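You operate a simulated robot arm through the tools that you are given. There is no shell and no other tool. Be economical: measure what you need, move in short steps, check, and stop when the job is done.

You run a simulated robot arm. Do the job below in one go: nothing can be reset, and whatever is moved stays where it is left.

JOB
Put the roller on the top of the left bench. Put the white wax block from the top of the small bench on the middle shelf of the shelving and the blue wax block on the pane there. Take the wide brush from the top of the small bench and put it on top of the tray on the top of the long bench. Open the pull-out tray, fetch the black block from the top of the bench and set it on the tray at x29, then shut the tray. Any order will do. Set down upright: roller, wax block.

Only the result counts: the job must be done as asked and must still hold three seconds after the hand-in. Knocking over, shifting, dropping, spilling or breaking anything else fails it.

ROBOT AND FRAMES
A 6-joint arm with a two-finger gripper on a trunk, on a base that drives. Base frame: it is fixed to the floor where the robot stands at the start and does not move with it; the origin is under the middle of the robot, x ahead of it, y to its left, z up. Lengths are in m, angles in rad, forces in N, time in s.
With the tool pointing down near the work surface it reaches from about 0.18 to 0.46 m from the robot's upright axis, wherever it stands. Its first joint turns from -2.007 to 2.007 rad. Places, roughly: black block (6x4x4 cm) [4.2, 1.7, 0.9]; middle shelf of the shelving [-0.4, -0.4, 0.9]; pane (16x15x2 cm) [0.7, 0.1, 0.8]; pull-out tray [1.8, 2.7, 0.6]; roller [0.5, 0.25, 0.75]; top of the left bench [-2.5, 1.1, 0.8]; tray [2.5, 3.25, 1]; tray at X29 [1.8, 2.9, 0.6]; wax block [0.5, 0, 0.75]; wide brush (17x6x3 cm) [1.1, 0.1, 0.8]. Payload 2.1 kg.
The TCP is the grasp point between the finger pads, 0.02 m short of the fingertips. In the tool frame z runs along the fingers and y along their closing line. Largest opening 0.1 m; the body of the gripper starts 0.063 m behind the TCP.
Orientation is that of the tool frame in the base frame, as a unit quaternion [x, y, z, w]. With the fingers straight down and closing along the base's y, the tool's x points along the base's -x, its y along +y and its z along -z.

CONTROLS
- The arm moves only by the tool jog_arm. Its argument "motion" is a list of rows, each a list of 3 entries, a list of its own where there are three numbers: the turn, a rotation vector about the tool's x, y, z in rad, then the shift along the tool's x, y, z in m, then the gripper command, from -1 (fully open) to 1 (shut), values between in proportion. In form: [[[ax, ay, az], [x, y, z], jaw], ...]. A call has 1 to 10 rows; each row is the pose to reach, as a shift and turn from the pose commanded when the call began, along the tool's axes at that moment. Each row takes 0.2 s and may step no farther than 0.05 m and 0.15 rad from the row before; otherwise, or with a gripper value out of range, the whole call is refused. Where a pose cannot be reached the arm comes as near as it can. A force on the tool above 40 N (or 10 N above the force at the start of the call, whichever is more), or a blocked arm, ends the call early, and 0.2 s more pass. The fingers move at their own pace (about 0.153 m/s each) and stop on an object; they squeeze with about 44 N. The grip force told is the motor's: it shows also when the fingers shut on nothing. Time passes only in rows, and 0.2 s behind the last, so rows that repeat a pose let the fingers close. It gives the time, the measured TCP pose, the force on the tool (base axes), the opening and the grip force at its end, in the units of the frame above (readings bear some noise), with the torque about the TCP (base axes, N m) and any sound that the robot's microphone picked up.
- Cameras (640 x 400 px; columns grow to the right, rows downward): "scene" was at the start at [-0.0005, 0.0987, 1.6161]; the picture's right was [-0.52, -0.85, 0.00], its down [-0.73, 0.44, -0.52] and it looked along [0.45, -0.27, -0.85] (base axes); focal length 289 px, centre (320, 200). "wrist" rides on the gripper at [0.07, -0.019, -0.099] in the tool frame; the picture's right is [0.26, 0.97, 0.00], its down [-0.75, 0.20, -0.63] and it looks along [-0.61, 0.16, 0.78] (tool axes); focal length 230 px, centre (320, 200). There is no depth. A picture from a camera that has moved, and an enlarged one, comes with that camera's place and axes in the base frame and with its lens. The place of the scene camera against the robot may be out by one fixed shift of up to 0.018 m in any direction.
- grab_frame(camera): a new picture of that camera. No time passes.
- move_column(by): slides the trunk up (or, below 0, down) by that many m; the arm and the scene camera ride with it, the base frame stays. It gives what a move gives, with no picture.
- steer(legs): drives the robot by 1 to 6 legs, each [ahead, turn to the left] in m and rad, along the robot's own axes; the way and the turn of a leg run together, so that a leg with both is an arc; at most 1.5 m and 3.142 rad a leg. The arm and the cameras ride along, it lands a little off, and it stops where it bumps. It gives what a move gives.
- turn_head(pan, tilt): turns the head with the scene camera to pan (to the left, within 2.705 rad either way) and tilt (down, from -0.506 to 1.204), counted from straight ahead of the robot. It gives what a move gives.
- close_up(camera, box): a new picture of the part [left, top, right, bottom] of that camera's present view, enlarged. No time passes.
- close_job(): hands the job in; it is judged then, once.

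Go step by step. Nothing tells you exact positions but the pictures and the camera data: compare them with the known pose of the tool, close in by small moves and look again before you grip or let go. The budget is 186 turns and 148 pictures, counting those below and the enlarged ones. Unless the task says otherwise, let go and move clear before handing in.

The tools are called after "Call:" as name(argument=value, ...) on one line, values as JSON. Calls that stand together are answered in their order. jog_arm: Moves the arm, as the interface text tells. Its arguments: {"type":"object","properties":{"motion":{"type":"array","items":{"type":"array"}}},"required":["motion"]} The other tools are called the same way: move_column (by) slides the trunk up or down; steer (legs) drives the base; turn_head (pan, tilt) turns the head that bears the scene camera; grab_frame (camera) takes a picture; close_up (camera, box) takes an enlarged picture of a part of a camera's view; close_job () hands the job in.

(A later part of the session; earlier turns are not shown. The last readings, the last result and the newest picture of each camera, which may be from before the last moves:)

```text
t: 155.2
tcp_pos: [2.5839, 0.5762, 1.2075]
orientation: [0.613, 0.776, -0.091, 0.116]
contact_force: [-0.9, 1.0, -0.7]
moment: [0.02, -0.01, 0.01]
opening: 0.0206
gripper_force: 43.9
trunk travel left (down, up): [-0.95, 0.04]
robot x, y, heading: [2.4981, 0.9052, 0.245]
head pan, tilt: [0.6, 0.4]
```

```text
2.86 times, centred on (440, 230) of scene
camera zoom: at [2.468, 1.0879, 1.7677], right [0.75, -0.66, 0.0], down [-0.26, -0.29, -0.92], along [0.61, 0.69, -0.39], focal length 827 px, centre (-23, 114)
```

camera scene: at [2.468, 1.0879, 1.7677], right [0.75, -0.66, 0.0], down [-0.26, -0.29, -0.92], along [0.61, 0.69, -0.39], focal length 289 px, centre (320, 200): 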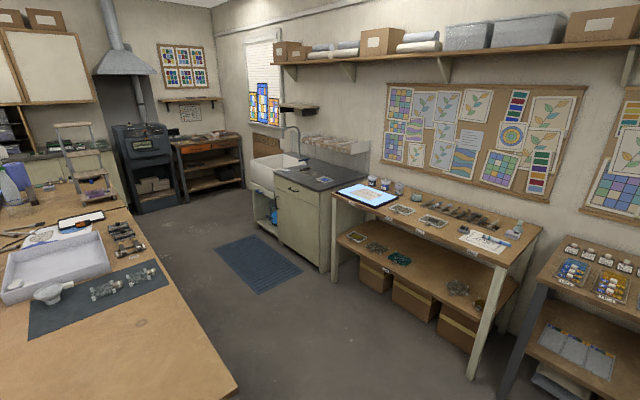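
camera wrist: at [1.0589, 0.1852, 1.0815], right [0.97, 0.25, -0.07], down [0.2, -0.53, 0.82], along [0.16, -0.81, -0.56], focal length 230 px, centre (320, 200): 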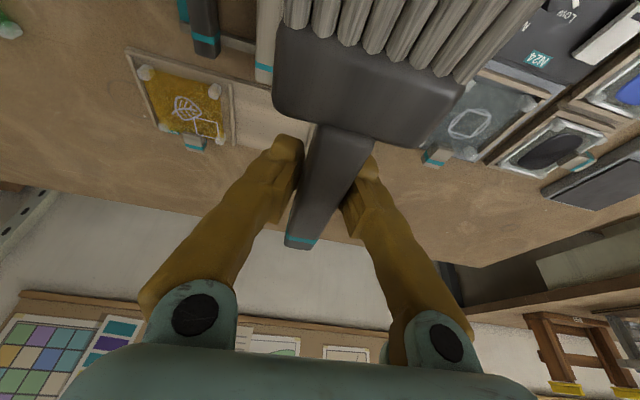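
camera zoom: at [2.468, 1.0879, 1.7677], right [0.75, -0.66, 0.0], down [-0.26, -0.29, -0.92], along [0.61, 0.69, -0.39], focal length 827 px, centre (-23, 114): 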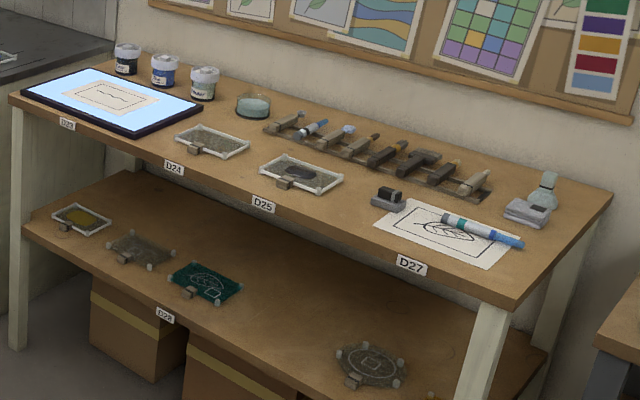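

The far bench holds the black block at ≈(4.2,1.69). I'll continue to the corridor and back up along the long bench to see the tray at ≈(2.5,3.25).

Call:
steer(legs=[[0.52, 0], [0, -1.816], [-1.5, 0]])

Call:
turn_head(pan=-2.2, tilt=0.6)

Call:
grab_frame(camera="scene")

```text
t: 169.7
tcp_pos: [2.6794, 2.5327, 1.2074]
orientation: [0.989, -0.01, -0.147, -0.001]
contact_force: [0.9, 0.8, -1.3]
moment: [0.0, 0.02, 0.0]
opening: 0.0206
gripper_force: 44.1
trunk travel left (down, up): [-0.95, 0.04]
robot x, y, heading: [3.0182, 2.5364, -1.579]
head pan, tilt: [0.6, 0.4]
```

```text
t: 172.2
tcp_pos: [2.6785, 2.5323, 1.2077]
orientation: [0.989, -0.009, -0.149, -0.002]
contact_force: [0.5, -0.3, -0.4]
moment: [-0.01, 0.0, -0.03]
opening: 0.0205
gripper_force: 44.1
trunk travel left (down, up): [-0.95, 0.04]
robot x, y, heading: [3.0147, 2.535, -1.573]
head pan, tilt: [-2.201, 0.6]
```

```text
79 pictures are left
camera scene: at [3.0866, 2.6414, 1.7495], right [0.59, 0.8, 0.0], down [0.45, -0.34, -0.83], along [-0.66, 0.49, -0.56], focal length 289 px, centre (320, 200)
```

scene: 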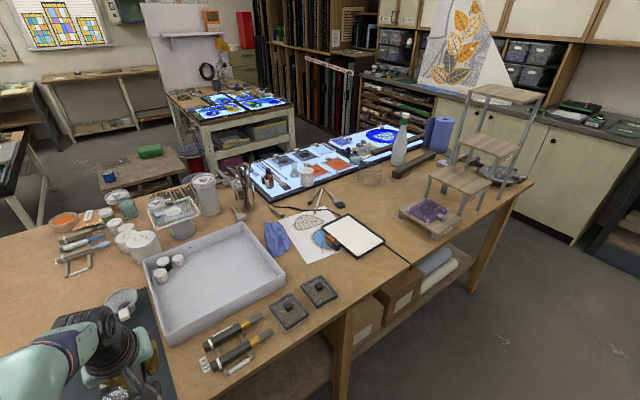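

Call:
close_up(camera="scene", box=[260, 180, 480, 330])

Call:
close_up(camera="scene", box=[130, 200, 350, 380])

```text
2.67 times, centred on (370, 255) of scene
camera zoom: at [3.0866, 2.6414, 1.7495], right [0.59, 0.8, 0.0], down [0.45, -0.34, -0.83], along [-0.66, 0.49, -0.56], focal length 772 px, centre (187, 53)
```

zoom: 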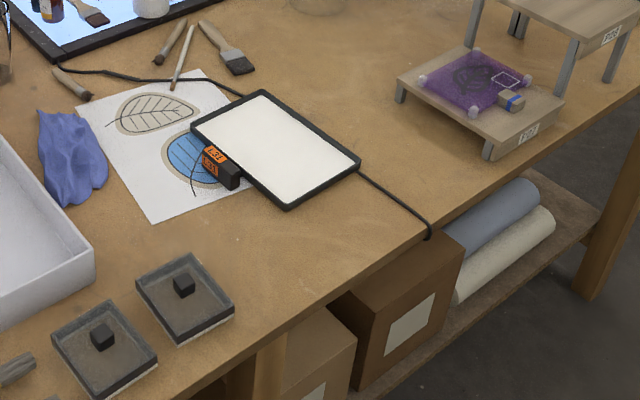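

```text
2.22 times, centred on (240, 290) of scene
camera zoom: at [3.0866, 2.6414, 1.7495], right [0.59, 0.8, 0.0], down [0.45, -0.34, -0.83], along [-0.66, 0.49, -0.56], focal length 643 px, centre (498, 0)
```

zoom: 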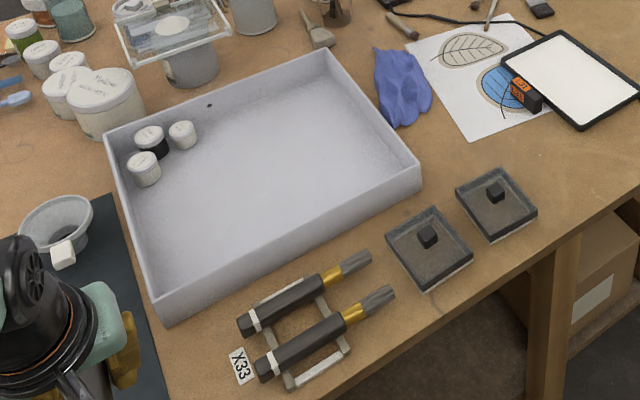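

By position (and the cable, controller) the flat warming tray at ≈(2.45,3.28) is the target. I'll swing the arm to the robot's front first, to approach facing the bench.

Call:
jog_arm(motion=[[[-0.0413, 0, -0.1338], [0.004, 0.0469, -0.001], 1], [[-0.0826, 0, -0.2677], [0.0141, 0.0928, -0.0039], 1], [[-0.1239, 0, -0.4015], [0.0302, 0.1367, -0.0086], 1], [[-0.1652, 0, -0.5354], [0.0522, 0.1778, -0.0152], 1], [[-0.2065, 0, -0.6692], [0.0793, 0.2154, -0.0233], 1], [[-0.2478, 0, -0.803], [0.1112, 0.2486, -0.033], 1], [[-0.2891, 0, -0.9369], [0.1473, 0.2768, -0.044], 1], [[-0.3304, 0, -1.0707], [0.1867, 0.2995, -0.056], 1], [[-0.3717, 0, -1.2046], [0.2288, 0.3162, -0.0689], 1], [[-0.413, 0, -1.3384], [0.2726, 0.3266, -0.0824], 1]])

Call:
steer(legs=[[-0.73, 0], [0, -1.57]])

Call:
turn_head(pan=0.0, tilt=0.95)

Call:
grab_frame(camera="scene")

Call:
grab_frame(camera="wrist")

```text
t: 174.4
tcp_pos: [2.9609, 2.2026, 1.2024]
orientation: [0.761, 0.631, -0.115, 0.095]
contact_force: [0.5, 0.2, -1.4]
moment: [-0.04, 0.02, -0.03]
opening: 0.0206
gripper_force: 44.2
trunk travel left (down, up): [-0.95, 0.04]
robot x, y, heading: [3.0194, 2.5363, -1.572]
head pan, tilt: [-2.201, 0.6]
```

```text
t: 182.2
tcp_pos: [2.6926, 3.3366, 1.202]
orientation: [0.983, -0.105, -0.148, -0.015]
contact_force: [0.2, 0.9, -1.2]
moment: [0.03, 0.0, -0.01]
opening: 0.0207
gripper_force: 43.9
trunk travel left (down, up): [-0.95, 0.04]
robot x, y, heading: [3.0236, 3.2694, 3.115]
head pan, tilt: [-2.201, 0.6]
```

```text
t: 184.3
tcp_pos: [2.6909, 3.3359, 1.2014]
orientation: [0.983, -0.105, -0.149, -0.016]
contact_force: [0.0, 0.5, 0.2]
moment: [0.01, 0.04, -0.01]
opening: 0.0205
gripper_force: 43.8
trunk travel left (down, up): [-0.95, 0.04]
robot x, y, heading: [3.0223, 3.2677, 3.108]
head pan, tilt: [0.0, 0.949]
```

```text
76 pictures are left
camera scene: at [3.0074, 3.1264, 1.7211], right [0.03, 1.0, 0.0], down [0.81, -0.02, -0.58], along [-0.58, 0.02, -0.81], focal length 289 px, centre (320, 200)
```

scene: 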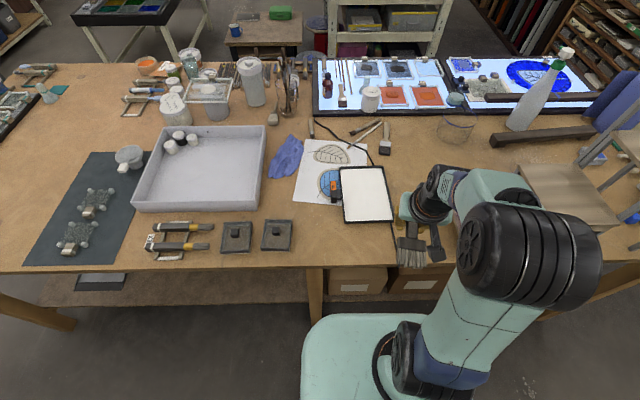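

```text
75 pictures are left
camera wrist: at [2.7898, 3.3359, 1.2758], right [0.04, -1.0, -0.07], down [-0.56, -0.08, 0.82], along [-0.83, 0.01, -0.56], focal length 230 px, centre (320, 200)
```

wrist: 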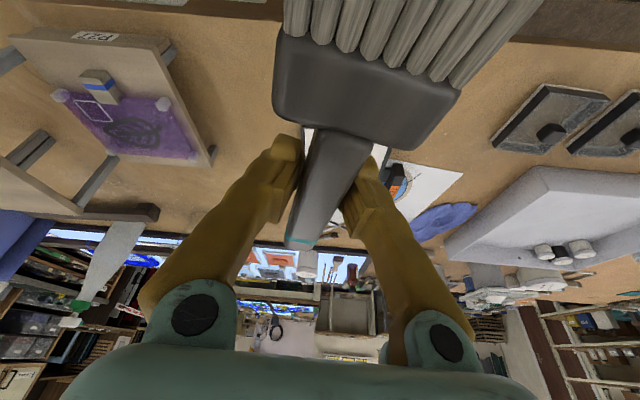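

The tray is at ≈(2.41,3.30), top ≈0.93. Move closer, lower the trunk and bring the brush above it.

Call:
steer(legs=[[0.1, 0.0]])

Call:
move_column(by=-0.1)

Call:
jog_arm(motion=[[[-0.0126, 0, -0.0405], [-0.0244, 0.0148, 0.01], 1], [[-0.025, 0, -0.081], [-0.0489, 0.0297, 0.035], 1], [[-0.0377, 0, -0.1215], [-0.0733, 0.0445, 0.06], 1], [[-0.05, 0, -0.162], [-0.0978, 0.06, 0.09], 1], [[-0.0628, 0, -0.2025], [-0.1222, 0.0742, 0.12], 1], [[-0.0628, 0, -0.2025], [-0.1222, 0.0742, 0.1427], 1]])

Call:
grab_frame(camera="scene")

Call:
grab_frame(camera="wrist")

```text
t: 185.4
tcp_pos: [2.6046, 3.3388, 1.2033]
orientation: [0.982, -0.107, -0.153, -0.015]
contact_force: [-1.0, 0.0, -2.4]
moment: [0.03, -0.1, -0.01]
opening: 0.0209
gripper_force: 44.3
trunk travel left (down, up): [-0.95, 0.04]
robot x, y, heading: [2.9259, 3.2711, 3.107]
head pan, tilt: [0.0, 0.949]
```

```text
t: 186.8
tcp_pos: [2.6081, 3.3404, 1.1038]
orientation: [0.982, -0.107, -0.154, -0.016]
contact_force: [0.1, -0.1, -0.6]
moment: [0.06, 0.03, 0.0]
opening: 0.0204
gripper_force: 43.9
trunk travel left (down, up): [-0.85, 0.14]
robot x, y, heading: [2.9248, 3.2741, 3.107]
head pan, tilt: [0.0, 0.949]
```

```text
t: 188.2
tcp_pos: [2.4368, 3.299, 1.0058]
orientation: [0.988, -0.003, -0.154, 0.0]
contact_force: [0.4, -0.4, -0.9]
moment: [0.02, 0.03, 0.01]
opening: 0.0206
gripper_force: 44.1
trunk travel left (down, up): [-0.85, 0.14]
robot x, y, heading: [2.9184, 3.2739, 3.111]
head pan, tilt: [0.0, 0.949]
```

```text
74 pictures are left
camera scene: at [2.9083, 3.1294, 1.6211], right [0.03, 1.0, 0.0], down [0.81, -0.03, -0.58], along [-0.58, 0.02, -0.81], focal length 289 px, centre (320, 200)
```

scene: 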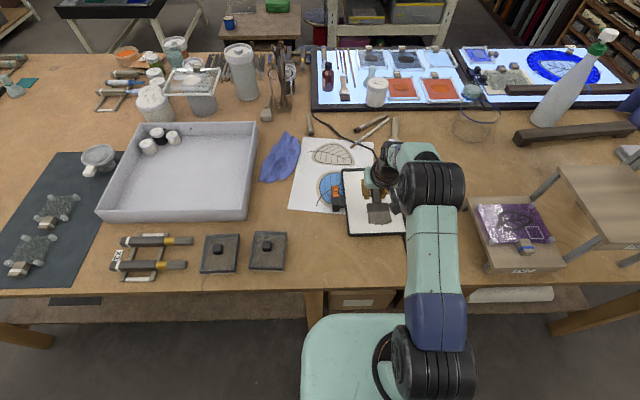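

```text
73 pictures are left
camera wrist: at [2.533, 3.3187, 1.0793], right [0.24, -0.97, -0.08], down [-0.52, -0.2, 0.83], along [-0.82, -0.16, -0.55], focal length 230 px, centre (320, 200)
```

wrist: 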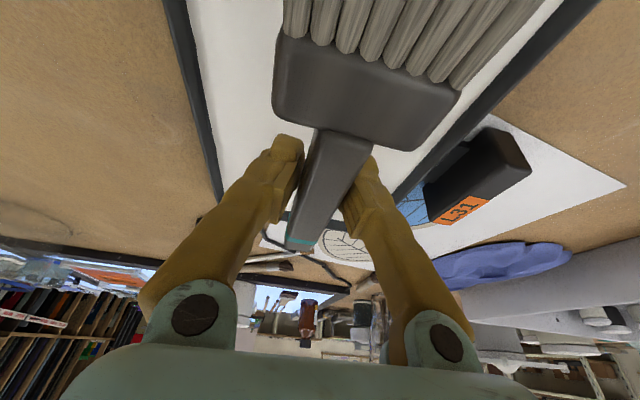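

Slightly further in, then down to contact.

Call:
jog_arm(motion=[[[0, 0, 0], [-0.0168, 0.002, 0.0286], 1], [[0, 0, 0], [-0.0168, 0.002, 0.0526], 1], [[0, 0, 0], [-0.015, 0.002, 0.0583], 1], [[0, 0, 0], [-0.0138, 0.002, 0.0621], 1], [[0, 0, 0], [-0.0126, 0.002, 0.066], 1]])

Call:
grab_frame(camera="wrist")

```text
t: 188.8
tcp_pos: [2.4036, 3.2958, 0.9765]
orientation: [0.986, -0.001, -0.167, 0.0]
contact_force: [0.7, -0.2, 5.1]
moment: [0.03, -0.15, -0.02]
opening: 0.0206
gripper_force: 44.1
trunk travel left (down, up): [-0.85, 0.14]
robot x, y, heading: [2.923, 3.2727, 3.113]
head pan, tilt: [0.0, 0.949]
stopped in row 2: the force on the tool passed its limit at 57 N (the readings are from after the stop); the commanded pose is now the measured one
```

```text
72 pictures are left
camera wrist: at [2.5023, 3.3166, 1.0468], right [0.24, -0.97, -0.09], down [-0.5, -0.2, 0.84], along [-0.83, -0.16, -0.53], focal length 230 px, centre (320, 200)
```

wrist: 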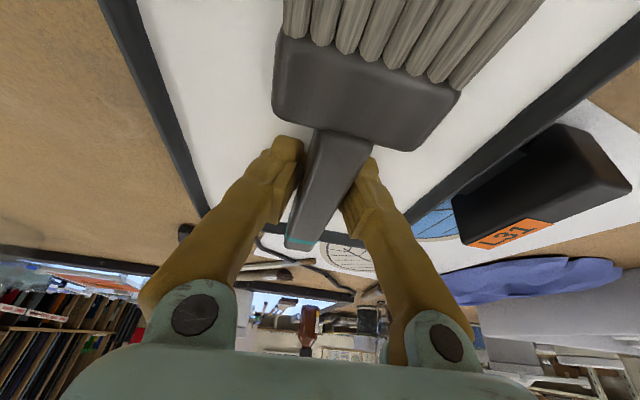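

Contact came at a higher surface (~0.957). I'll lift a bit, shift 1.8 cm toward the tray's centre and lower again gently.

Call:
jog_arm(motion=[[[0, 0, 0], [-0.003, 0, -0.0095], 1], [[0, 0, 0], [0.0142, 0, -0.015], 1], [[0, 0, 0], [0.0157, 0, -0.0102], 1], [[0, 0, 0], [0.0163, 0, -0.0083], 1], [[0, 0, 0], [0.0169, 0, -0.0064], 1]])

Call:
grab_frame(camera="wrist")

Call:
close_up(camera="scene", box=[280, 120, 460, 280])

```text
t: 190.0
tcp_pos: [2.4187, 3.2975, 0.9755]
orientation: [0.986, -0.002, -0.166, 0.0]
contact_force: [-2.5, 0.1, 11.2]
moment: [-0.02, 0.02, -0.03]
opening: 0.0206
gripper_force: 44.1
trunk travel left (down, up): [-0.85, 0.14]
robot x, y, heading: [2.9215, 3.2741, 3.113]
head pan, tilt: [0.0, 0.949]
```

```text
71 pictures are left
camera wrist: at [2.5167, 3.3175, 1.0468], right [0.24, -0.97, -0.08], down [-0.5, -0.2, 0.84], along [-0.83, -0.16, -0.54], focal length 230 px, centre (320, 200)
```

wrist: 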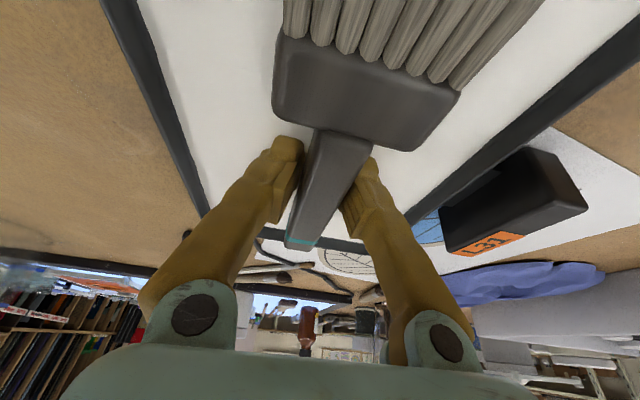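

```text
2.50 times, centred on (370, 200) of scene
camera zoom: at [2.9098, 3.129, 1.6212], right [0.03, 1.0, 0.0], down [0.81, -0.03, -0.58], along [-0.58, 0.02, -0.81], focal length 723 px, centre (195, 200)
```

zoom: 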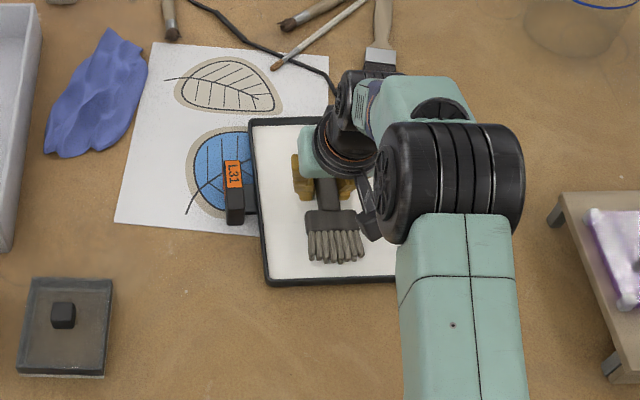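

Well centred on the tray. Releasing.

Call:
jog_arm(motion=[[[0, 0, 0], [0, 0, 0], 0.6], [[0, 0, 0], [0, 0, 0], 0.1], [[0, 0, 0], [0, 0, 0], 0.1], [[0, 0, 0], [-0.006, 0, -0.019], 0.1], [[0, 0, 0], [-0.018, 0, -0.057], 0.1], [[0, 0, 0], [-0.03, 0, -0.1], 0.1], [[0, 0, 0], [-0.03, 0, -0.14], -1]])

Call:
grab_frame(camera="wrist")

```text
t: 191.6
tcp_pos: [2.4386, 3.2979, 1.1176]
orientation: [0.987, -0.001, -0.164, 0.0]
contact_force: [0.2, -0.5, 1.1]
moment: [0.0, 0.03, 0.0]
opening: 0.1
gripper_force: 0.1
trunk travel left (down, up): [-0.85, 0.14]
robot x, y, heading: [2.9231, 3.2748, 3.106]
head pan, tilt: [0.0, 0.949]
```

```text
69 pictures are left
camera wrist: at [2.5368, 3.3164, 1.1892], right [0.24, -0.97, -0.08], down [-0.51, -0.2, 0.84], along [-0.83, -0.16, -0.54], focal length 230 px, centre (320, 200)
```

wrist: 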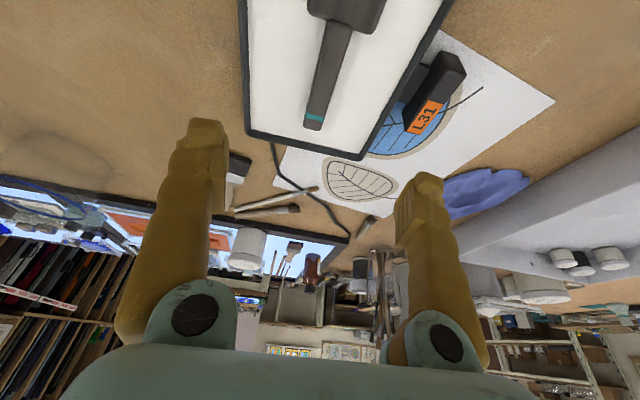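

Brush rests on the tray. Retracting, then driving round to the west side of the long bench for the pull-out tray.

Call:
jog_arm(motion=[[[0, 0.1, 0], [0.03, 0, -0.02], -1], [[0, 0.22, 0], [0.06, 0, -0.04], -1], [[0, 0.33, 0], [0.09, 0, -0.06], -1], [[0, 0.33, 0], [0.13, 0, -0.07], -1]])

Call:
steer(legs=[[-0.2, 0], [0, 1.605], [1.2, 0], [1.0, 0], [0, -1.57]])

Call:
turn_head(pan=0.3, tilt=0.4)

Call:
grab_frame(camera="scene")

```text
t: 192.6
tcp_pos: [2.5852, 3.2956, 1.1381]
orientation: [1.0, -0.001, 0.0, 0.0]
contact_force: [0.4, -0.4, 0.2]
moment: [-0.01, 0.05, -0.02]
opening: 0.1
gripper_force: 0.1
trunk travel left (down, up): [-0.85, 0.14]
robot x, y, heading: [2.9248, 3.2773, 3.112]
head pan, tilt: [0.0, 0.949]
```

```text
t: 212.3
tcp_pos: [2.6894, 1.1138, 1.1378]
orientation: [1.0, -0.031, 0.001, 0.0]
contact_force: [0.2, -0.4, -0.4]
moment: [-0.05, -0.02, 0.03]
opening: 0.1
gripper_force: 0.0
trunk travel left (down, up): [-0.85, 0.14]
robot x, y, heading: [3.0287, 1.072, 3.049]
head pan, tilt: [0.0, 0.949]
```

```text
t: 213.3
tcp_pos: [2.6879, 1.1133, 1.1377]
orientation: [1.0, -0.03, 0.001, 0.0]
contact_force: [0.5, 0.3, -1.0]
moment: [-0.03, -0.01, 0.04]
opening: 0.1002
gripper_force: 0.0
trunk travel left (down, up): [-0.85, 0.14]
robot x, y, heading: [3.0308, 1.074, 3.055]
head pan, tilt: [0.3, 0.4]
```

```text
68 pictures are left
camera scene: at [2.9877, 0.9033, 1.6676], right [-0.21, 0.98, 0.0], down [0.38, 0.08, -0.92], along [-0.9, -0.19, -0.39], focal length 289 px, centre (320, 200)
```

scene: 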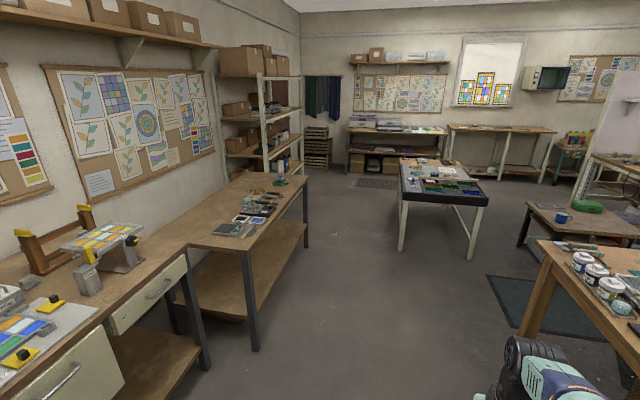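

Call:
steer(legs=[[1.1, 0.05], [0.95, 0.05], [0, -1.58]])

Call:
turn_head(pan=-0.5, tilt=0.6)

Call:
grab_frame(camera="scene")

```text
t: 227.2
tcp_pos: [0.993, 1.4952, 1.1363]
orientation: [0.726, -0.688, 0.0, 0.001]
contact_force: [0.6, -0.5, 0.4]
moment: [-0.02, 0.03, 0.01]
opening: 0.0998
gripper_force: 0.0
trunk travel left (down, up): [-0.85, 0.14]
robot x, y, heading: [0.9894, 1.1489, 1.598]
head pan, tilt: [0.3, 0.4]
```

```text
t: 228.3
tcp_pos: [0.9924, 1.4949, 1.1375]
orientation: [0.726, -0.688, 0.001, 0.001]
contact_force: [-1.5, -0.4, 1.4]
moment: [-0.01, 0.02, 0.01]
opening: 0.0998
gripper_force: 0.0
trunk travel left (down, up): [-0.85, 0.14]
robot x, y, heading: [0.9907, 1.1544, 1.596]
head pan, tilt: [-0.499, 0.6]
```

```text
67 pictures are left
camera scene: at [0.8937, 1.1613, 1.6495], right [0.89, -0.46, 0.0], down [-0.26, -0.5, -0.83], along [0.38, 0.73, -0.56], focal length 289 px, centre (320, 200)
```

scene: 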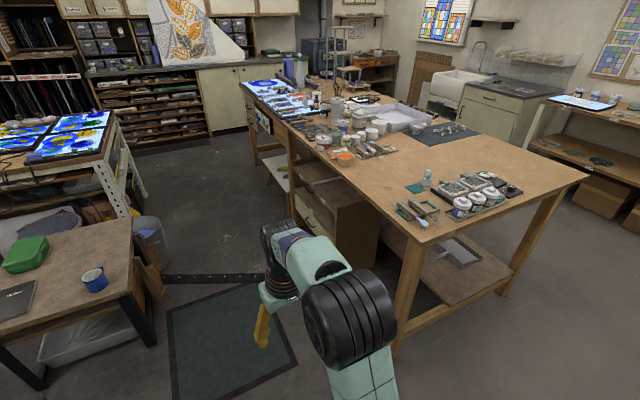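

Call:
close_up(camera="scene", box=[140, 110, 420, 310])

```text
2.00 times, centred on (280, 210) of scene
camera zoom: at [0.8937, 1.1613, 1.6495], right [0.89, -0.46, 0.0], down [-0.26, -0.5, -0.83], along [0.38, 0.73, -0.56], focal length 579 px, centre (400, 180)
```

zoom: 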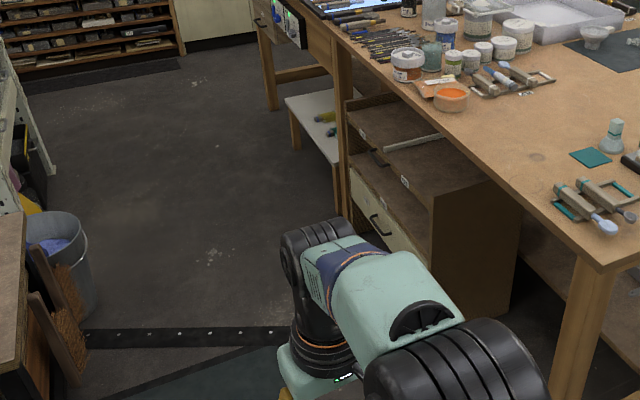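

The cabinet with the pull-out tray sits under the long bench near (1.6,2.6). Driving up and turning to face it.

Call:
steer(legs=[[0, -0.07], [1.25, 0], [0, -1.53]])

Call:
turn_head(pan=0.2, tilt=0.85)

Call:
grab_frame(camera="scene")

Call:
grab_frame(camera="wrist")

```text
t: 239.0
tcp_pos: [1.3766, 2.4164, 1.1383]
orientation: [-0.013, 1.0, 0.001, -0.001]
contact_force: [0.3, -0.5, -0.1]
moment: [0.0, -0.02, -0.03]
opening: 0.0999
gripper_force: 0.1
trunk travel left (down, up): [-0.85, 0.14]
robot x, y, heading: [1.0367, 2.4324, -0.003]
head pan, tilt: [-0.499, 0.6]
```

```text
t: 240.1
tcp_pos: [1.3785, 2.4159, 1.1382]
orientation: [-0.012, 1.0, 0.0, -0.001]
contact_force: [-0.5, 0.2, 0.2]
moment: [-0.01, 0.0, 0.01]
opening: 0.0998
gripper_force: 0.0
trunk travel left (down, up): [-0.85, 0.14]
robot x, y, heading: [1.0341, 2.4248, -0.002]
head pan, tilt: [0.201, 0.85]
```

```text
65 pictures are left
camera scene: at [1.0531, 2.5772, 1.6286], right [0.19, -0.98, 0.0], down [-0.74, -0.15, -0.66], along [0.65, 0.13, -0.75], focal length 289 px, centre (320, 200)
```

scene: 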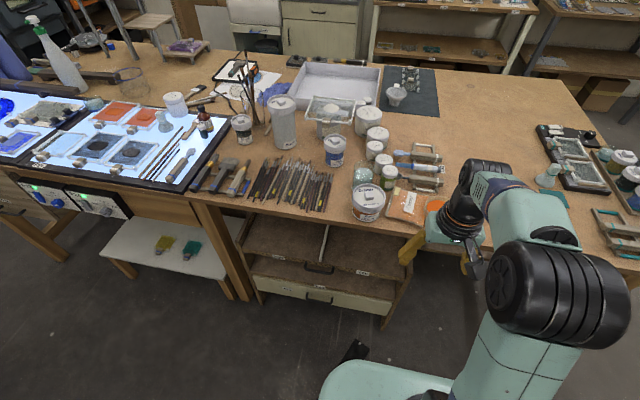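

```text
64 pictures are left
camera wrist: at [1.309, 2.3967, 1.2366], right [-0.28, 0.96, 0.0], down [0.75, 0.22, 0.63], along [0.6, 0.18, -0.78], focal length 230 px, centre (320, 200)
```

wrist: 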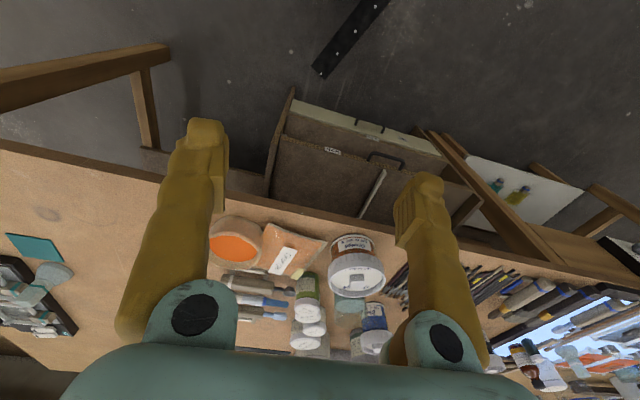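

Call:
close_up(camera="scene", box=[210, 190, 440, 340])

Call:
close_up(camera="wrist", box=[240, 80, 480, 230])

```text
2.67 times, centred on (325, 265) of scene
camera zoom: at [1.0531, 2.5772, 1.6286], right [0.19, -0.98, 0.0], down [-0.74, -0.15, -0.66], along [0.65, 0.13, -0.75], focal length 772 px, centre (307, 27)
```

zoom: 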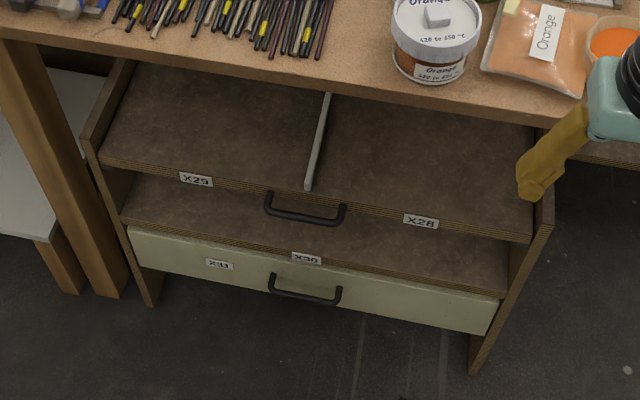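

```text
2.67 times, centred on (360, 155) of wrist
camera zoom: at [1.309, 2.3967, 1.2366], right [-0.28, 0.96, 0.0], down [0.75, 0.22, 0.63], along [0.6, 0.18, -0.78], focal length 614 px, centre (213, 320)
```

zoom: 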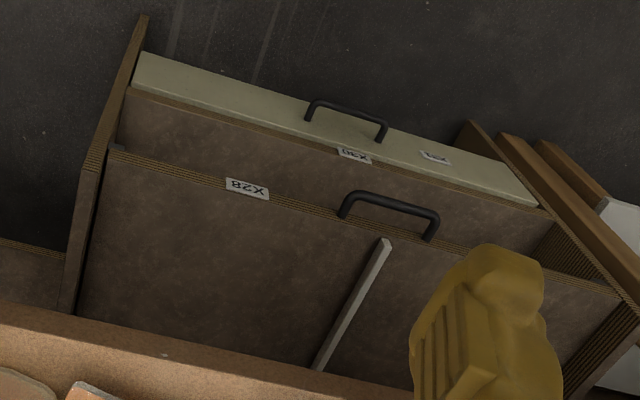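

The tray X29/X28 with its bar handle sits at ≈(1.57,2.68,0.63). Aligning the robot in front of it.

Call:
steer(legs=[[0, 0.9], [0.26, 0], [0, -0.9], [-0.13, 0]])

Call:
move_column(by=-0.3)

Call:
turn_head(pan=0.0, tilt=0.8)

Call:
grab_frame(camera="scene")

Call:
grab_frame(camera="wrist")

```text
t: 247.4
tcp_pos: [1.4136, 2.602, 1.1372]
orientation: [0.011, 1.0, -0.001, -0.003]
contact_force: [0.0, 0.3, -0.2]
moment: [0.02, 0.01, 0.01]
opening: 0.1002
gripper_force: 0.0
trunk travel left (down, up): [-0.85, 0.14]
robot x, y, heading: [1.0694, 2.6244, -0.048]
head pan, tilt: [0.201, 0.85]
```

```text
t: 250.4
tcp_pos: [1.4124, 2.6009, 0.8373]
orientation: [0.01, 1.0, 0.0, -0.001]
contact_force: [0.1, 0.4, -0.5]
moment: [-0.01, 0.01, 0.01]
opening: 0.1003
gripper_force: 0.1
trunk travel left (down, up): [-0.55, 0.44]
robot x, y, heading: [1.0684, 2.6308, -0.048]
head pan, tilt: [0.201, 0.85]
```

```text
t: 251.2
tcp_pos: [1.4124, 2.6018, 0.8374]
orientation: [0.011, 1.0, 0.0, -0.001]
contact_force: [0.1, 0.8, 0.5]
moment: [-0.02, 0.02, 0.04]
opening: 0.1002
gripper_force: 0.1
trunk travel left (down, up): [-0.55, 0.44]
robot x, y, heading: [1.0688, 2.6304, -0.049]
head pan, tilt: [0.0, 0.799]
```

```text
61 pictures are left
camera scene: at [1.0984, 2.7624, 1.3326], right [-0.05, -1.0, 0.0], down [-0.72, 0.03, -0.7], along [0.7, -0.03, -0.72], focal length 289 px, centre (320, 200)
```

scene: 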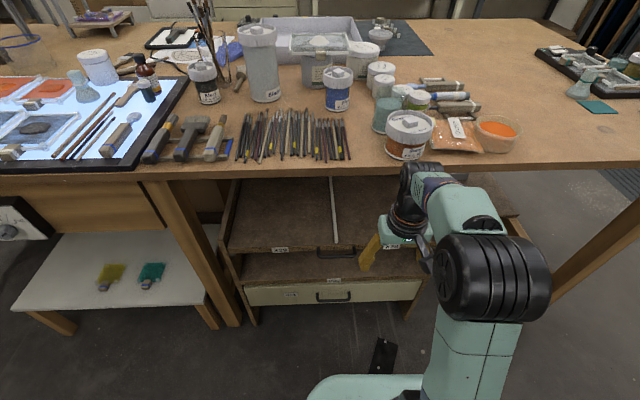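

```text
60 pictures are left
camera wrist: at [1.3425, 2.5862, 0.9366], right [-0.24, 0.97, 0.0], down [0.76, 0.18, 0.63], along [0.61, 0.15, -0.78], focal length 230 px, centre (320, 200)
```

wrist: 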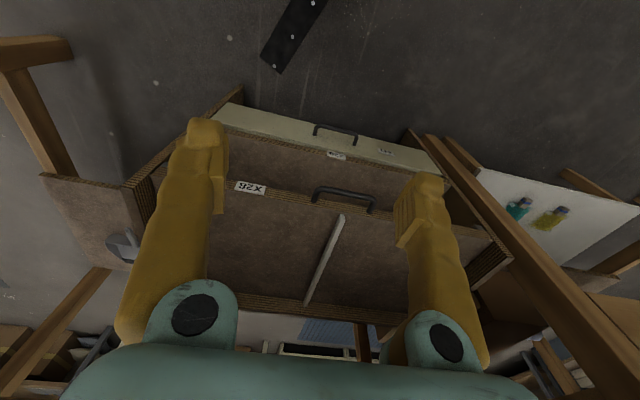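

Call:
jog_arm(motion=[[[0, 0, 0.15], [0, 0.01, 0], -1], [[0, 0, 0.3], [0, 0.02, 0], -1], [[0, 0, 0.45], [0, 0.03, 0], -1], [[0, 0, 0.6], [0, 0.04, 0], -1], [[0, 0, 0.75], [0, 0.05, 0], -1], [[0, 0, 0.9], [0, 0.06, 0], -1], [[0, 0, 1.05], [0, 0.07, 0], -1], [[0, 0, 1.2], [0, 0.08, 0], -1], [[0, 0, 1.35], [0, 0.09, 0], -1], [[0, 0, 1.5], [0, 0.09, 0], -1]])

Call:
move_column(by=-0.2)

Call:
jog_arm(motion=[[[-0.12, 0, 0], [0, -0.01, -0.02], -1], [[-0.27, 0, 0], [0, -0.02, -0.04], -1], [[-0.42, 0, 0], [0, -0.02, -0.06], -1], [[-0.57, 0, 0], [0, -0.02, -0.08], -1], [[-0.7, 0, 0], [0, -0.02, -0.08], -1], [[-0.785, 0, 0], [0, -0.02, -0.08], -1]])

Call:
grab_frame(camera="wrist")

Call:
grab_frame(camera="scene")

```text
t: 253.3
tcp_pos: [1.4129, 2.6922, 0.8371]
orientation: [0.69, 0.724, -0.002, -0.001]
contact_force: [0.4, -0.6, -0.2]
moment: [0.0, -0.03, 0.0]
opening: 0.1002
gripper_force: 0.1
trunk travel left (down, up): [-0.55, 0.44]
robot x, y, heading: [1.0697, 2.6314, -0.051]
head pan, tilt: [0.0, 0.799]
```

```text
t: 255.5
tcp_pos: [1.4126, 2.6921, 0.6377]
orientation: [0.689, 0.724, 0.0, -0.001]
contact_force: [0.4, -0.2, 0.2]
moment: [-0.01, 0.01, -0.02]
opening: 0.1002
gripper_force: 0.1
trunk travel left (down, up): [-0.35, 0.64]
robot x, y, heading: [1.0716, 2.6279, -0.05]
head pan, tilt: [0.0, 0.799]
```

```text
t: 256.9
tcp_pos: [1.4214, 2.7053, 0.7057]
orientation: [0.636, 0.67, 0.277, 0.264]
contact_force: [-0.2, 0.2, 0.2]
moment: [-0.01, 0.0, -0.02]
opening: 0.0999
gripper_force: 0.0
out of reach, approached as far as the arm can: row 4, 5, 6
trunk travel left (down, up): [-0.35, 0.64]
robot x, y, heading: [1.0656, 2.63, -0.047]
head pan, tilt: [0.0, 0.799]
```

```text
59 pictures are left
camera wrist: at [1.3347, 2.7717, 0.763], right [0.67, 0.29, 0.68], down [-0.26, -0.77, 0.59], along [0.69, -0.57, -0.43], focal length 230 px, centre (320, 200)
```

wrist: 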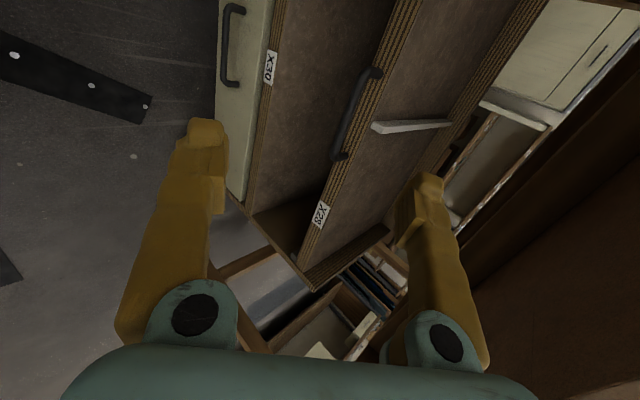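

```text
58 pictures are left
camera scene: at [1.0984, 2.7624, 1.1326], right [-0.05, -1.0, 0.0], down [-0.72, 0.03, -0.7], along [0.7, -0.03, -0.72], focal length 289 px, centre (320, 200)
```

scene: 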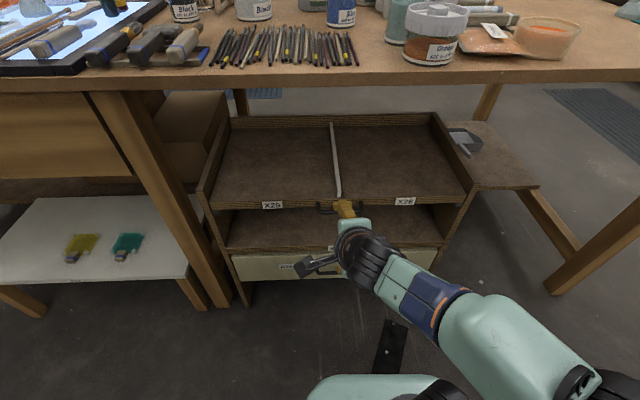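

The tool is at 45° with closing in the vertical plane. Handle bar ≈(1.565,2.70,0.622). Approaching to a pre-grasp and checking.

Call:
jog_arm(motion=[[[0, 0, 0], [-0.006, 0.02, 0.02], 0], [[0, 0, 0], [-0.012, 0.042, 0.05], 0], [[0, 0, 0], [-0.012, 0.042, 0.09], 0], [[0, 0, 0], [-0.012, 0.042, 0.09], 0]])

Call:
grab_frame(camera="wrist")

Call:
close_up(camera="scene", box=[250, 150, 430, 290])

```text
t: 257.9
tcp_pos: [1.5149, 2.7012, 0.6716]
orientation: [0.637, 0.67, 0.278, 0.263]
contact_force: [0.2, 0.0, 0.2]
moment: [-0.04, -0.06, 0.0]
opening: 0.05
gripper_force: 0.0
trunk travel left (down, up): [-0.35, 0.64]
robot x, y, heading: [1.0689, 2.6303, -0.051]
head pan, tilt: [0.0, 0.799]
```

```text
57 pictures are left
camera wrist: at [1.428, 2.7677, 0.7294], right [0.67, 0.29, 0.68], down [-0.26, -0.77, 0.59], along [0.69, -0.57, -0.44], focal length 230 px, centre (320, 200)
```

wrist: 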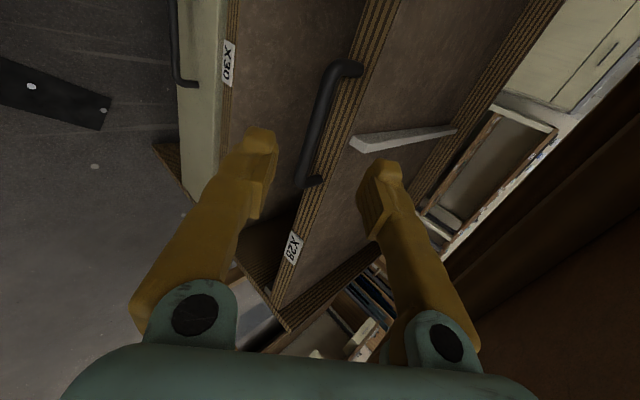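

```text
2.86 times, centred on (340, 220) of scene
camera zoom: at [1.0984, 2.7623, 1.1326], right [-0.05, -1.0, 0.0], down [-0.72, 0.03, -0.7], along [0.7, -0.03, -0.72], focal length 827 px, centre (263, 143)
```

zoom: 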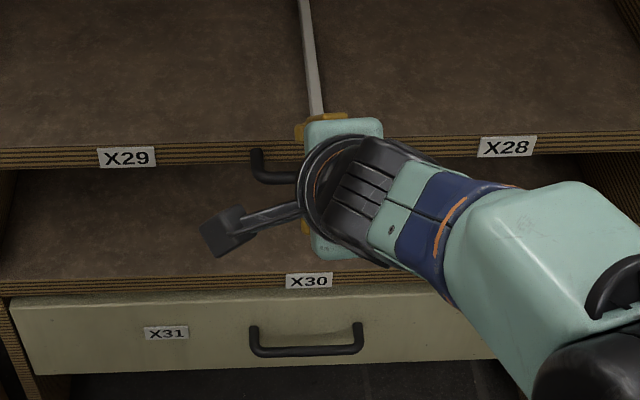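

Call:
jog_arm(motion=[[[0, 0, 0], [0, -0.005, 0.035], 0], [[0, 0, 0], [0, -0.005, 0.055], 0], [[0, 0, 0], [0, -0.005, 0.066], 0]])

Call:
grab_frame(camera="wrist")

```text
t: 258.7
tcp_pos: [1.5603, 2.7019, 0.6268]
orientation: [0.638, 0.67, 0.275, 0.261]
contact_force: [0.7, -0.1, -0.7]
moment: [0.04, 0.04, -0.01]
opening: 0.0501
gripper_force: 0.0
out of reach, approached as far as the arm can: row 3
trunk travel left (down, up): [-0.35, 0.64]
robot x, y, heading: [1.0695, 2.6307, -0.051]
head pan, tilt: [0.0, 0.799]
```

```text
55 pictures are left
camera wrist: at [1.4744, 2.768, 0.6841], right [0.67, 0.29, 0.68], down [-0.26, -0.76, 0.59], along [0.69, -0.57, -0.44], focal length 230 px, centre (320, 200)
```

wrist: 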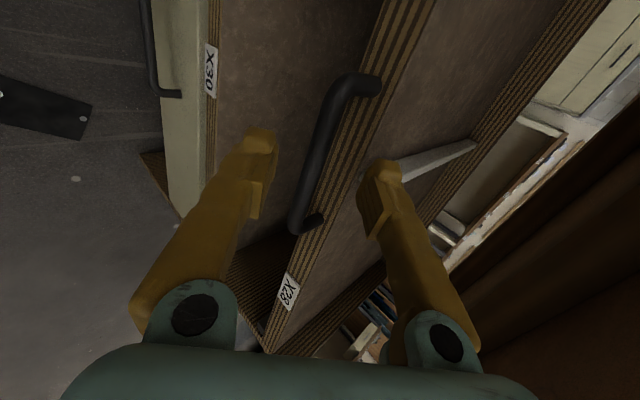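

The bar is about 2 cm further along and slightly low; lower the trunk 12 mm.

Call:
move_column(by=-0.013)

Call:
close_up(camera="wrist", box=[200, 50, 440, 250])

```text
t: 259.3
tcp_pos: [1.5599, 2.7017, 0.6137]
orientation: [0.637, 0.67, 0.276, 0.263]
contact_force: [-0.2, -0.7, 0.1]
moment: [0.01, 0.02, 0.0]
opening: 0.0501
gripper_force: 0.1
trunk travel left (down, up): [-0.337, 0.653]
robot x, y, heading: [1.0712, 2.6281, -0.047]
head pan, tilt: [0.0, 0.799]
```

```text
2.00 times, centred on (320, 150) of wrist
camera zoom: at [1.4742, 2.768, 0.6713], right [0.67, 0.29, 0.68], down [-0.26, -0.76, 0.59], along [0.69, -0.57, -0.44], focal length 460 px, centre (320, 300)
```

zoom: 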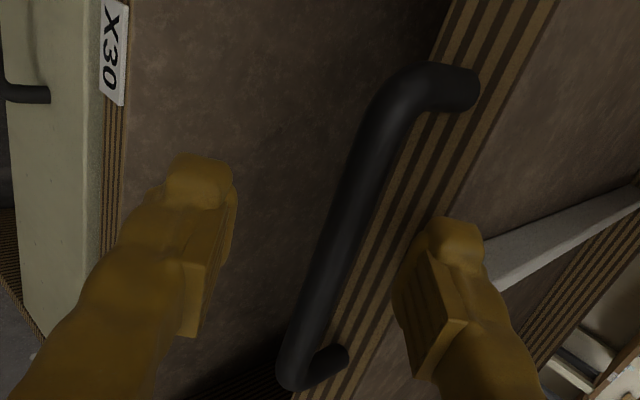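

Call:
jog_arm(motion=[[[0, 0, 0], [0, 0.001, -0.007], 0], [[0, 0, 0], [0, 0.001, -0.007], 0.5], [[0, 0, 0], [0, 0.001, -0.007], 1], [[0, 0, 0], [0, 0.001, -0.007], 1]])

Call:
close_up(camera="wrist", box=[200, 50, 440, 250])

```text
t: 260.3
tcp_pos: [1.5555, 2.7009, 0.6207]
orientation: [0.637, 0.671, 0.275, 0.261]
contact_force: [0.6, 0.4, -0.3]
moment: [0.01, 0.0, 0.05]
opening: 0.0
gripper_force: 29.6
trunk travel left (down, up): [-0.337, 0.653]
robot x, y, heading: [1.0705, 2.6271, -0.048]
head pan, tilt: [0.0, 0.799]
```

```text
2.00 times, centred on (320, 150) of wrist
camera zoom: at [1.4696, 2.7673, 0.6771], right [0.67, 0.29, 0.68], down [-0.26, -0.76, 0.59], along [0.69, -0.57, -0.44], focal length 460 px, centre (320, 300)
```

zoom: 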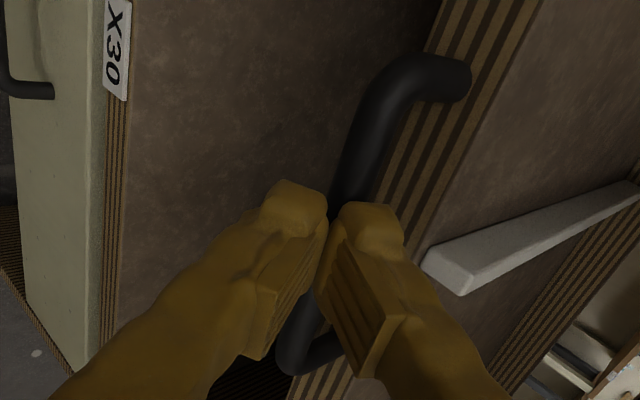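

The fingers closed short of the bar. Open, advance ~2 cm along the tool axis using base and trunk.

Call:
jog_arm(motion=[[[0, 0, 0], [0, 0, 0], 0], [[0, 0, 0], [0, 0, 0], 0], [[0, 0, 0], [0, -0.002, 0], 0]])

Call:
steer(legs=[[0.018, 0]])

Call:
move_column(by=-0.016)

Call:
close_up(camera="wrist", box=[200, 50, 440, 250])

```text
t: 261.1
tcp_pos: [1.5543, 2.7008, 0.6189]
orientation: [0.638, 0.67, 0.275, 0.261]
contact_force: [0.7, -0.2, -0.7]
moment: [0.02, 0.02, -0.01]
opening: 0.0499
gripper_force: 0.1
trunk travel left (down, up): [-0.337, 0.653]
robot x, y, heading: [1.07, 2.6272, -0.05]
head pan, tilt: [0.0, 0.799]
```

```text
t: 261.9
tcp_pos: [1.5727, 2.7009, 0.6184]
orientation: [0.637, 0.671, 0.275, 0.262]
contact_force: [-0.1, 0.1, 0.1]
moment: [0.01, -0.02, 0.02]
opening: 0.05
gripper_force: 0.1
trunk travel left (down, up): [-0.337, 0.653]
robot x, y, heading: [1.0879, 2.6256, -0.051]
head pan, tilt: [0.0, 0.799]
```

```text
t: 262.5
tcp_pos: [1.5691, 2.7004, 0.6081]
orientation: [0.635, 0.67, 0.28, 0.264]
contact_force: [-11.6, -2.0, 26.3]
moment: [-0.3, -1.2, -0.04]
opening: 0.0582
gripper_force: 6.4
trunk travel left (down, up): [-0.321, 0.669]
robot x, y, heading: [1.0913, 2.6283, -0.048]
head pan, tilt: [0.0, 0.799]
```

```text
2.00 times, centred on (320, 150) of wrist
camera zoom: at [1.4826, 2.7669, 0.6646], right [0.67, 0.29, 0.69], down [-0.27, -0.77, 0.58], along [0.7, -0.57, -0.43], focal length 460 px, centre (320, 300)
```

zoom: 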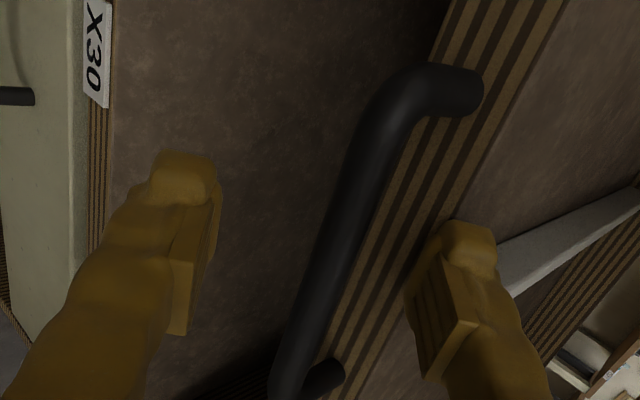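

The upper finger touched the board top. Back off, narrow the opening, and re-enter so the finger fits in the gap.

Call:
jog_arm(motion=[[[0, 0, 0], [0, 0.004, -0.028], 0], [[0, 0, 0], [0, 0, -0.028], 0.44], [[0, 0, 0], [0, 0, -0.028], 0.44]])

Call:
close_up(camera="wrist", box=[200, 50, 440, 250])

```text
t: 263.3
tcp_pos: [1.5515, 2.6986, 0.6222]
orientation: [0.637, 0.671, 0.274, 0.261]
contact_force: [-0.3, 0.1, -0.3]
moment: [0.02, 0.0, 0.02]
opening: 0.028
gripper_force: 0.1
trunk travel left (down, up): [-0.321, 0.669]
robot x, y, heading: [1.0872, 2.627, -0.047]
head pan, tilt: [0.0, 0.799]
```

```text
2.00 times, centred on (320, 150) of wrist
camera zoom: at [1.4662, 2.766, 0.6803], right [0.67, 0.29, 0.68], down [-0.26, -0.76, 0.59], along [0.69, -0.57, -0.44], focal length 460 px, centre (320, 300)
```

zoom: 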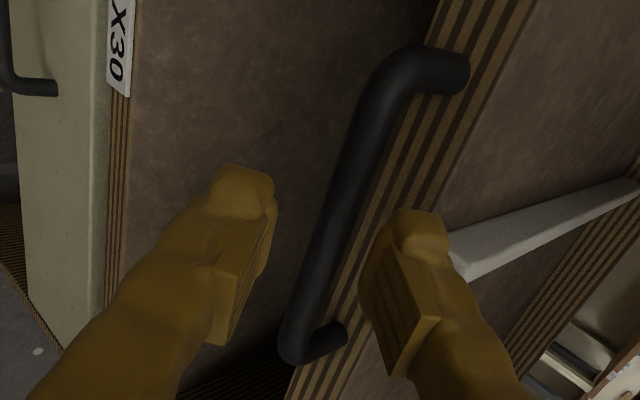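

Call:
jog_arm(motion=[[[0, 0, 0], [0, 0.002, 0.01], 0.44], [[0, 0, 0], [0, 0.002, 0.02], 0.44], [[0, 0, 0], [0, 0.002, 0.02], 0.8], [[0, 0, 0], [0, 0.002, 0.02], 1], [[0, 0, 0], [0, 0.002, 0.02], 1]])

Call:
close_up(camera="wrist", box=[200, 50, 440, 250])

```text
t: 264.5
tcp_pos: [1.5668, 2.7008, 0.6105]
orientation: [0.637, 0.67, 0.277, 0.262]
contact_force: [2.9, 1.4, 11.0]
moment: [0.64, -0.12, -0.47]
opening: 0.0114
gripper_force: 38.7
trunk travel left (down, up): [-0.321, 0.669]
robot x, y, heading: [1.0861, 2.6305, -0.048]
head pan, tilt: [0.0, 0.799]
```

```text
2.00 times, centred on (320, 150) of wrist
camera zoom: at [1.4806, 2.7673, 0.6686], right [0.67, 0.29, 0.68], down [-0.26, -0.77, 0.59], along [0.69, -0.57, -0.44], focal length 460 px, centre (320, 300)
```

zoom: 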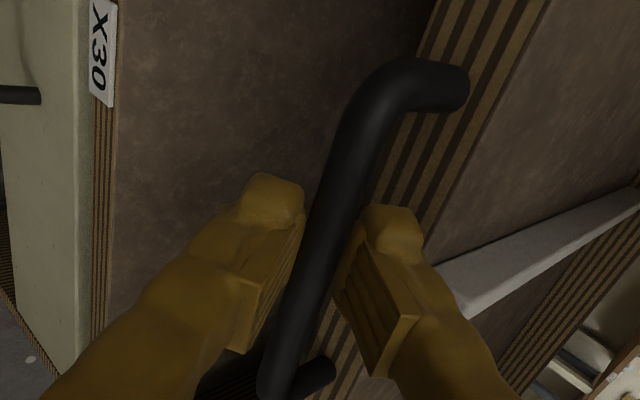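

Bar gripped. Pulling by backing the base.

Call:
steer(legs=[[-0.12, 0]])

Call:
steer(legs=[[-0.14, 0]])

Call:
grab_frame(camera="scene")

```text
t: 265.8
tcp_pos: [1.4486, 2.7036, 0.6107]
orientation: [0.638, 0.669, 0.276, 0.261]
contact_force: [1.6, -26.3, 10.4]
moment: [0.35, -0.09, -0.69]
opening: 0.011
gripper_force: 38.1
trunk travel left (down, up): [-0.321, 0.669]
robot x, y, heading: [0.9686, 2.6356, -0.054]
head pan, tilt: [0.0, 0.799]
```

```text
t: 267.1
tcp_pos: [1.3126, 2.707, 0.6068]
orientation: [0.641, 0.669, 0.271, 0.261]
contact_force: [-3.0, -19.6, -24.7]
moment: [0.44, 0.02, -0.48]
opening: 0.0057
gripper_force: 34.2
trunk travel left (down, up): [-0.321, 0.669]
robot x, y, heading: [0.8342, 2.6439, -0.054]
head pan, tilt: [0.0, 0.799]
```

```text
49 pictures are left
camera scene: at [0.8656, 2.7712, 1.1036], right [-0.05, -1.0, 0.0], down [-0.72, 0.04, -0.69], along [0.69, -0.04, -0.72], focal length 289 px, centre (320, 200)
```

scene: 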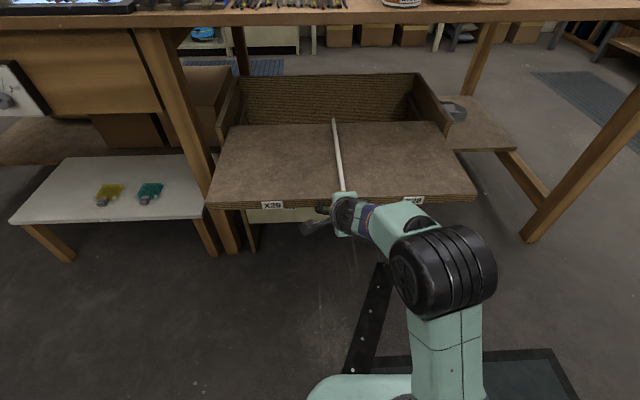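

The tray is out ~0.25 m. Release and retreat.

Call:
jog_arm(motion=[[[0, 0, 0], [0, 0, 0], 0.44], [[0, 0, 0], [0, 0, 0], 0.44], [[0, 0, 0], [0, 0, -0.03], 0.44], [[0, 0, 0], [0, 0, -0.07], 0.44], [[0, 0, 0], [0, 0, -0.11], 0]])

Call:
grab_frame(camera="wrist")

```text
t: 268.3
tcp_pos: [1.2328, 2.7056, 0.687]
orientation: [0.641, 0.669, 0.271, 0.261]
contact_force: [0.5, -0.4, -0.3]
moment: [-0.03, 0.01, 0.0]
opening: 0.05
gripper_force: 0.0
trunk travel left (down, up): [-0.321, 0.669]
robot x, y, heading: [0.8292, 2.6407, -0.054]
head pan, tilt: [0.0, 0.799]
```

```text
48 pictures are left
camera wrist: at [1.1476, 2.7721, 0.7435], right [0.68, 0.29, 0.67], down [-0.26, -0.76, 0.59], along [0.68, -0.58, -0.44], focal length 230 px, centre (320, 200)
```

wrist: 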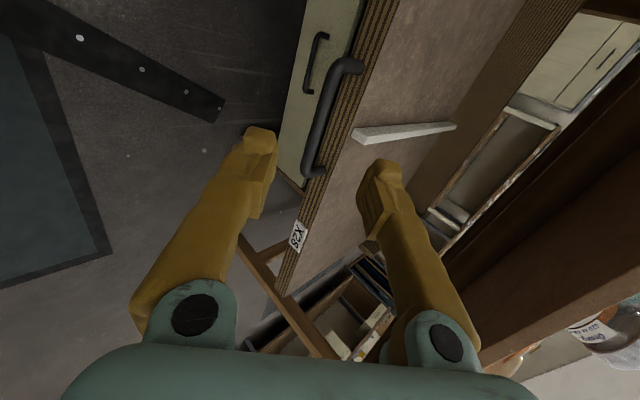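

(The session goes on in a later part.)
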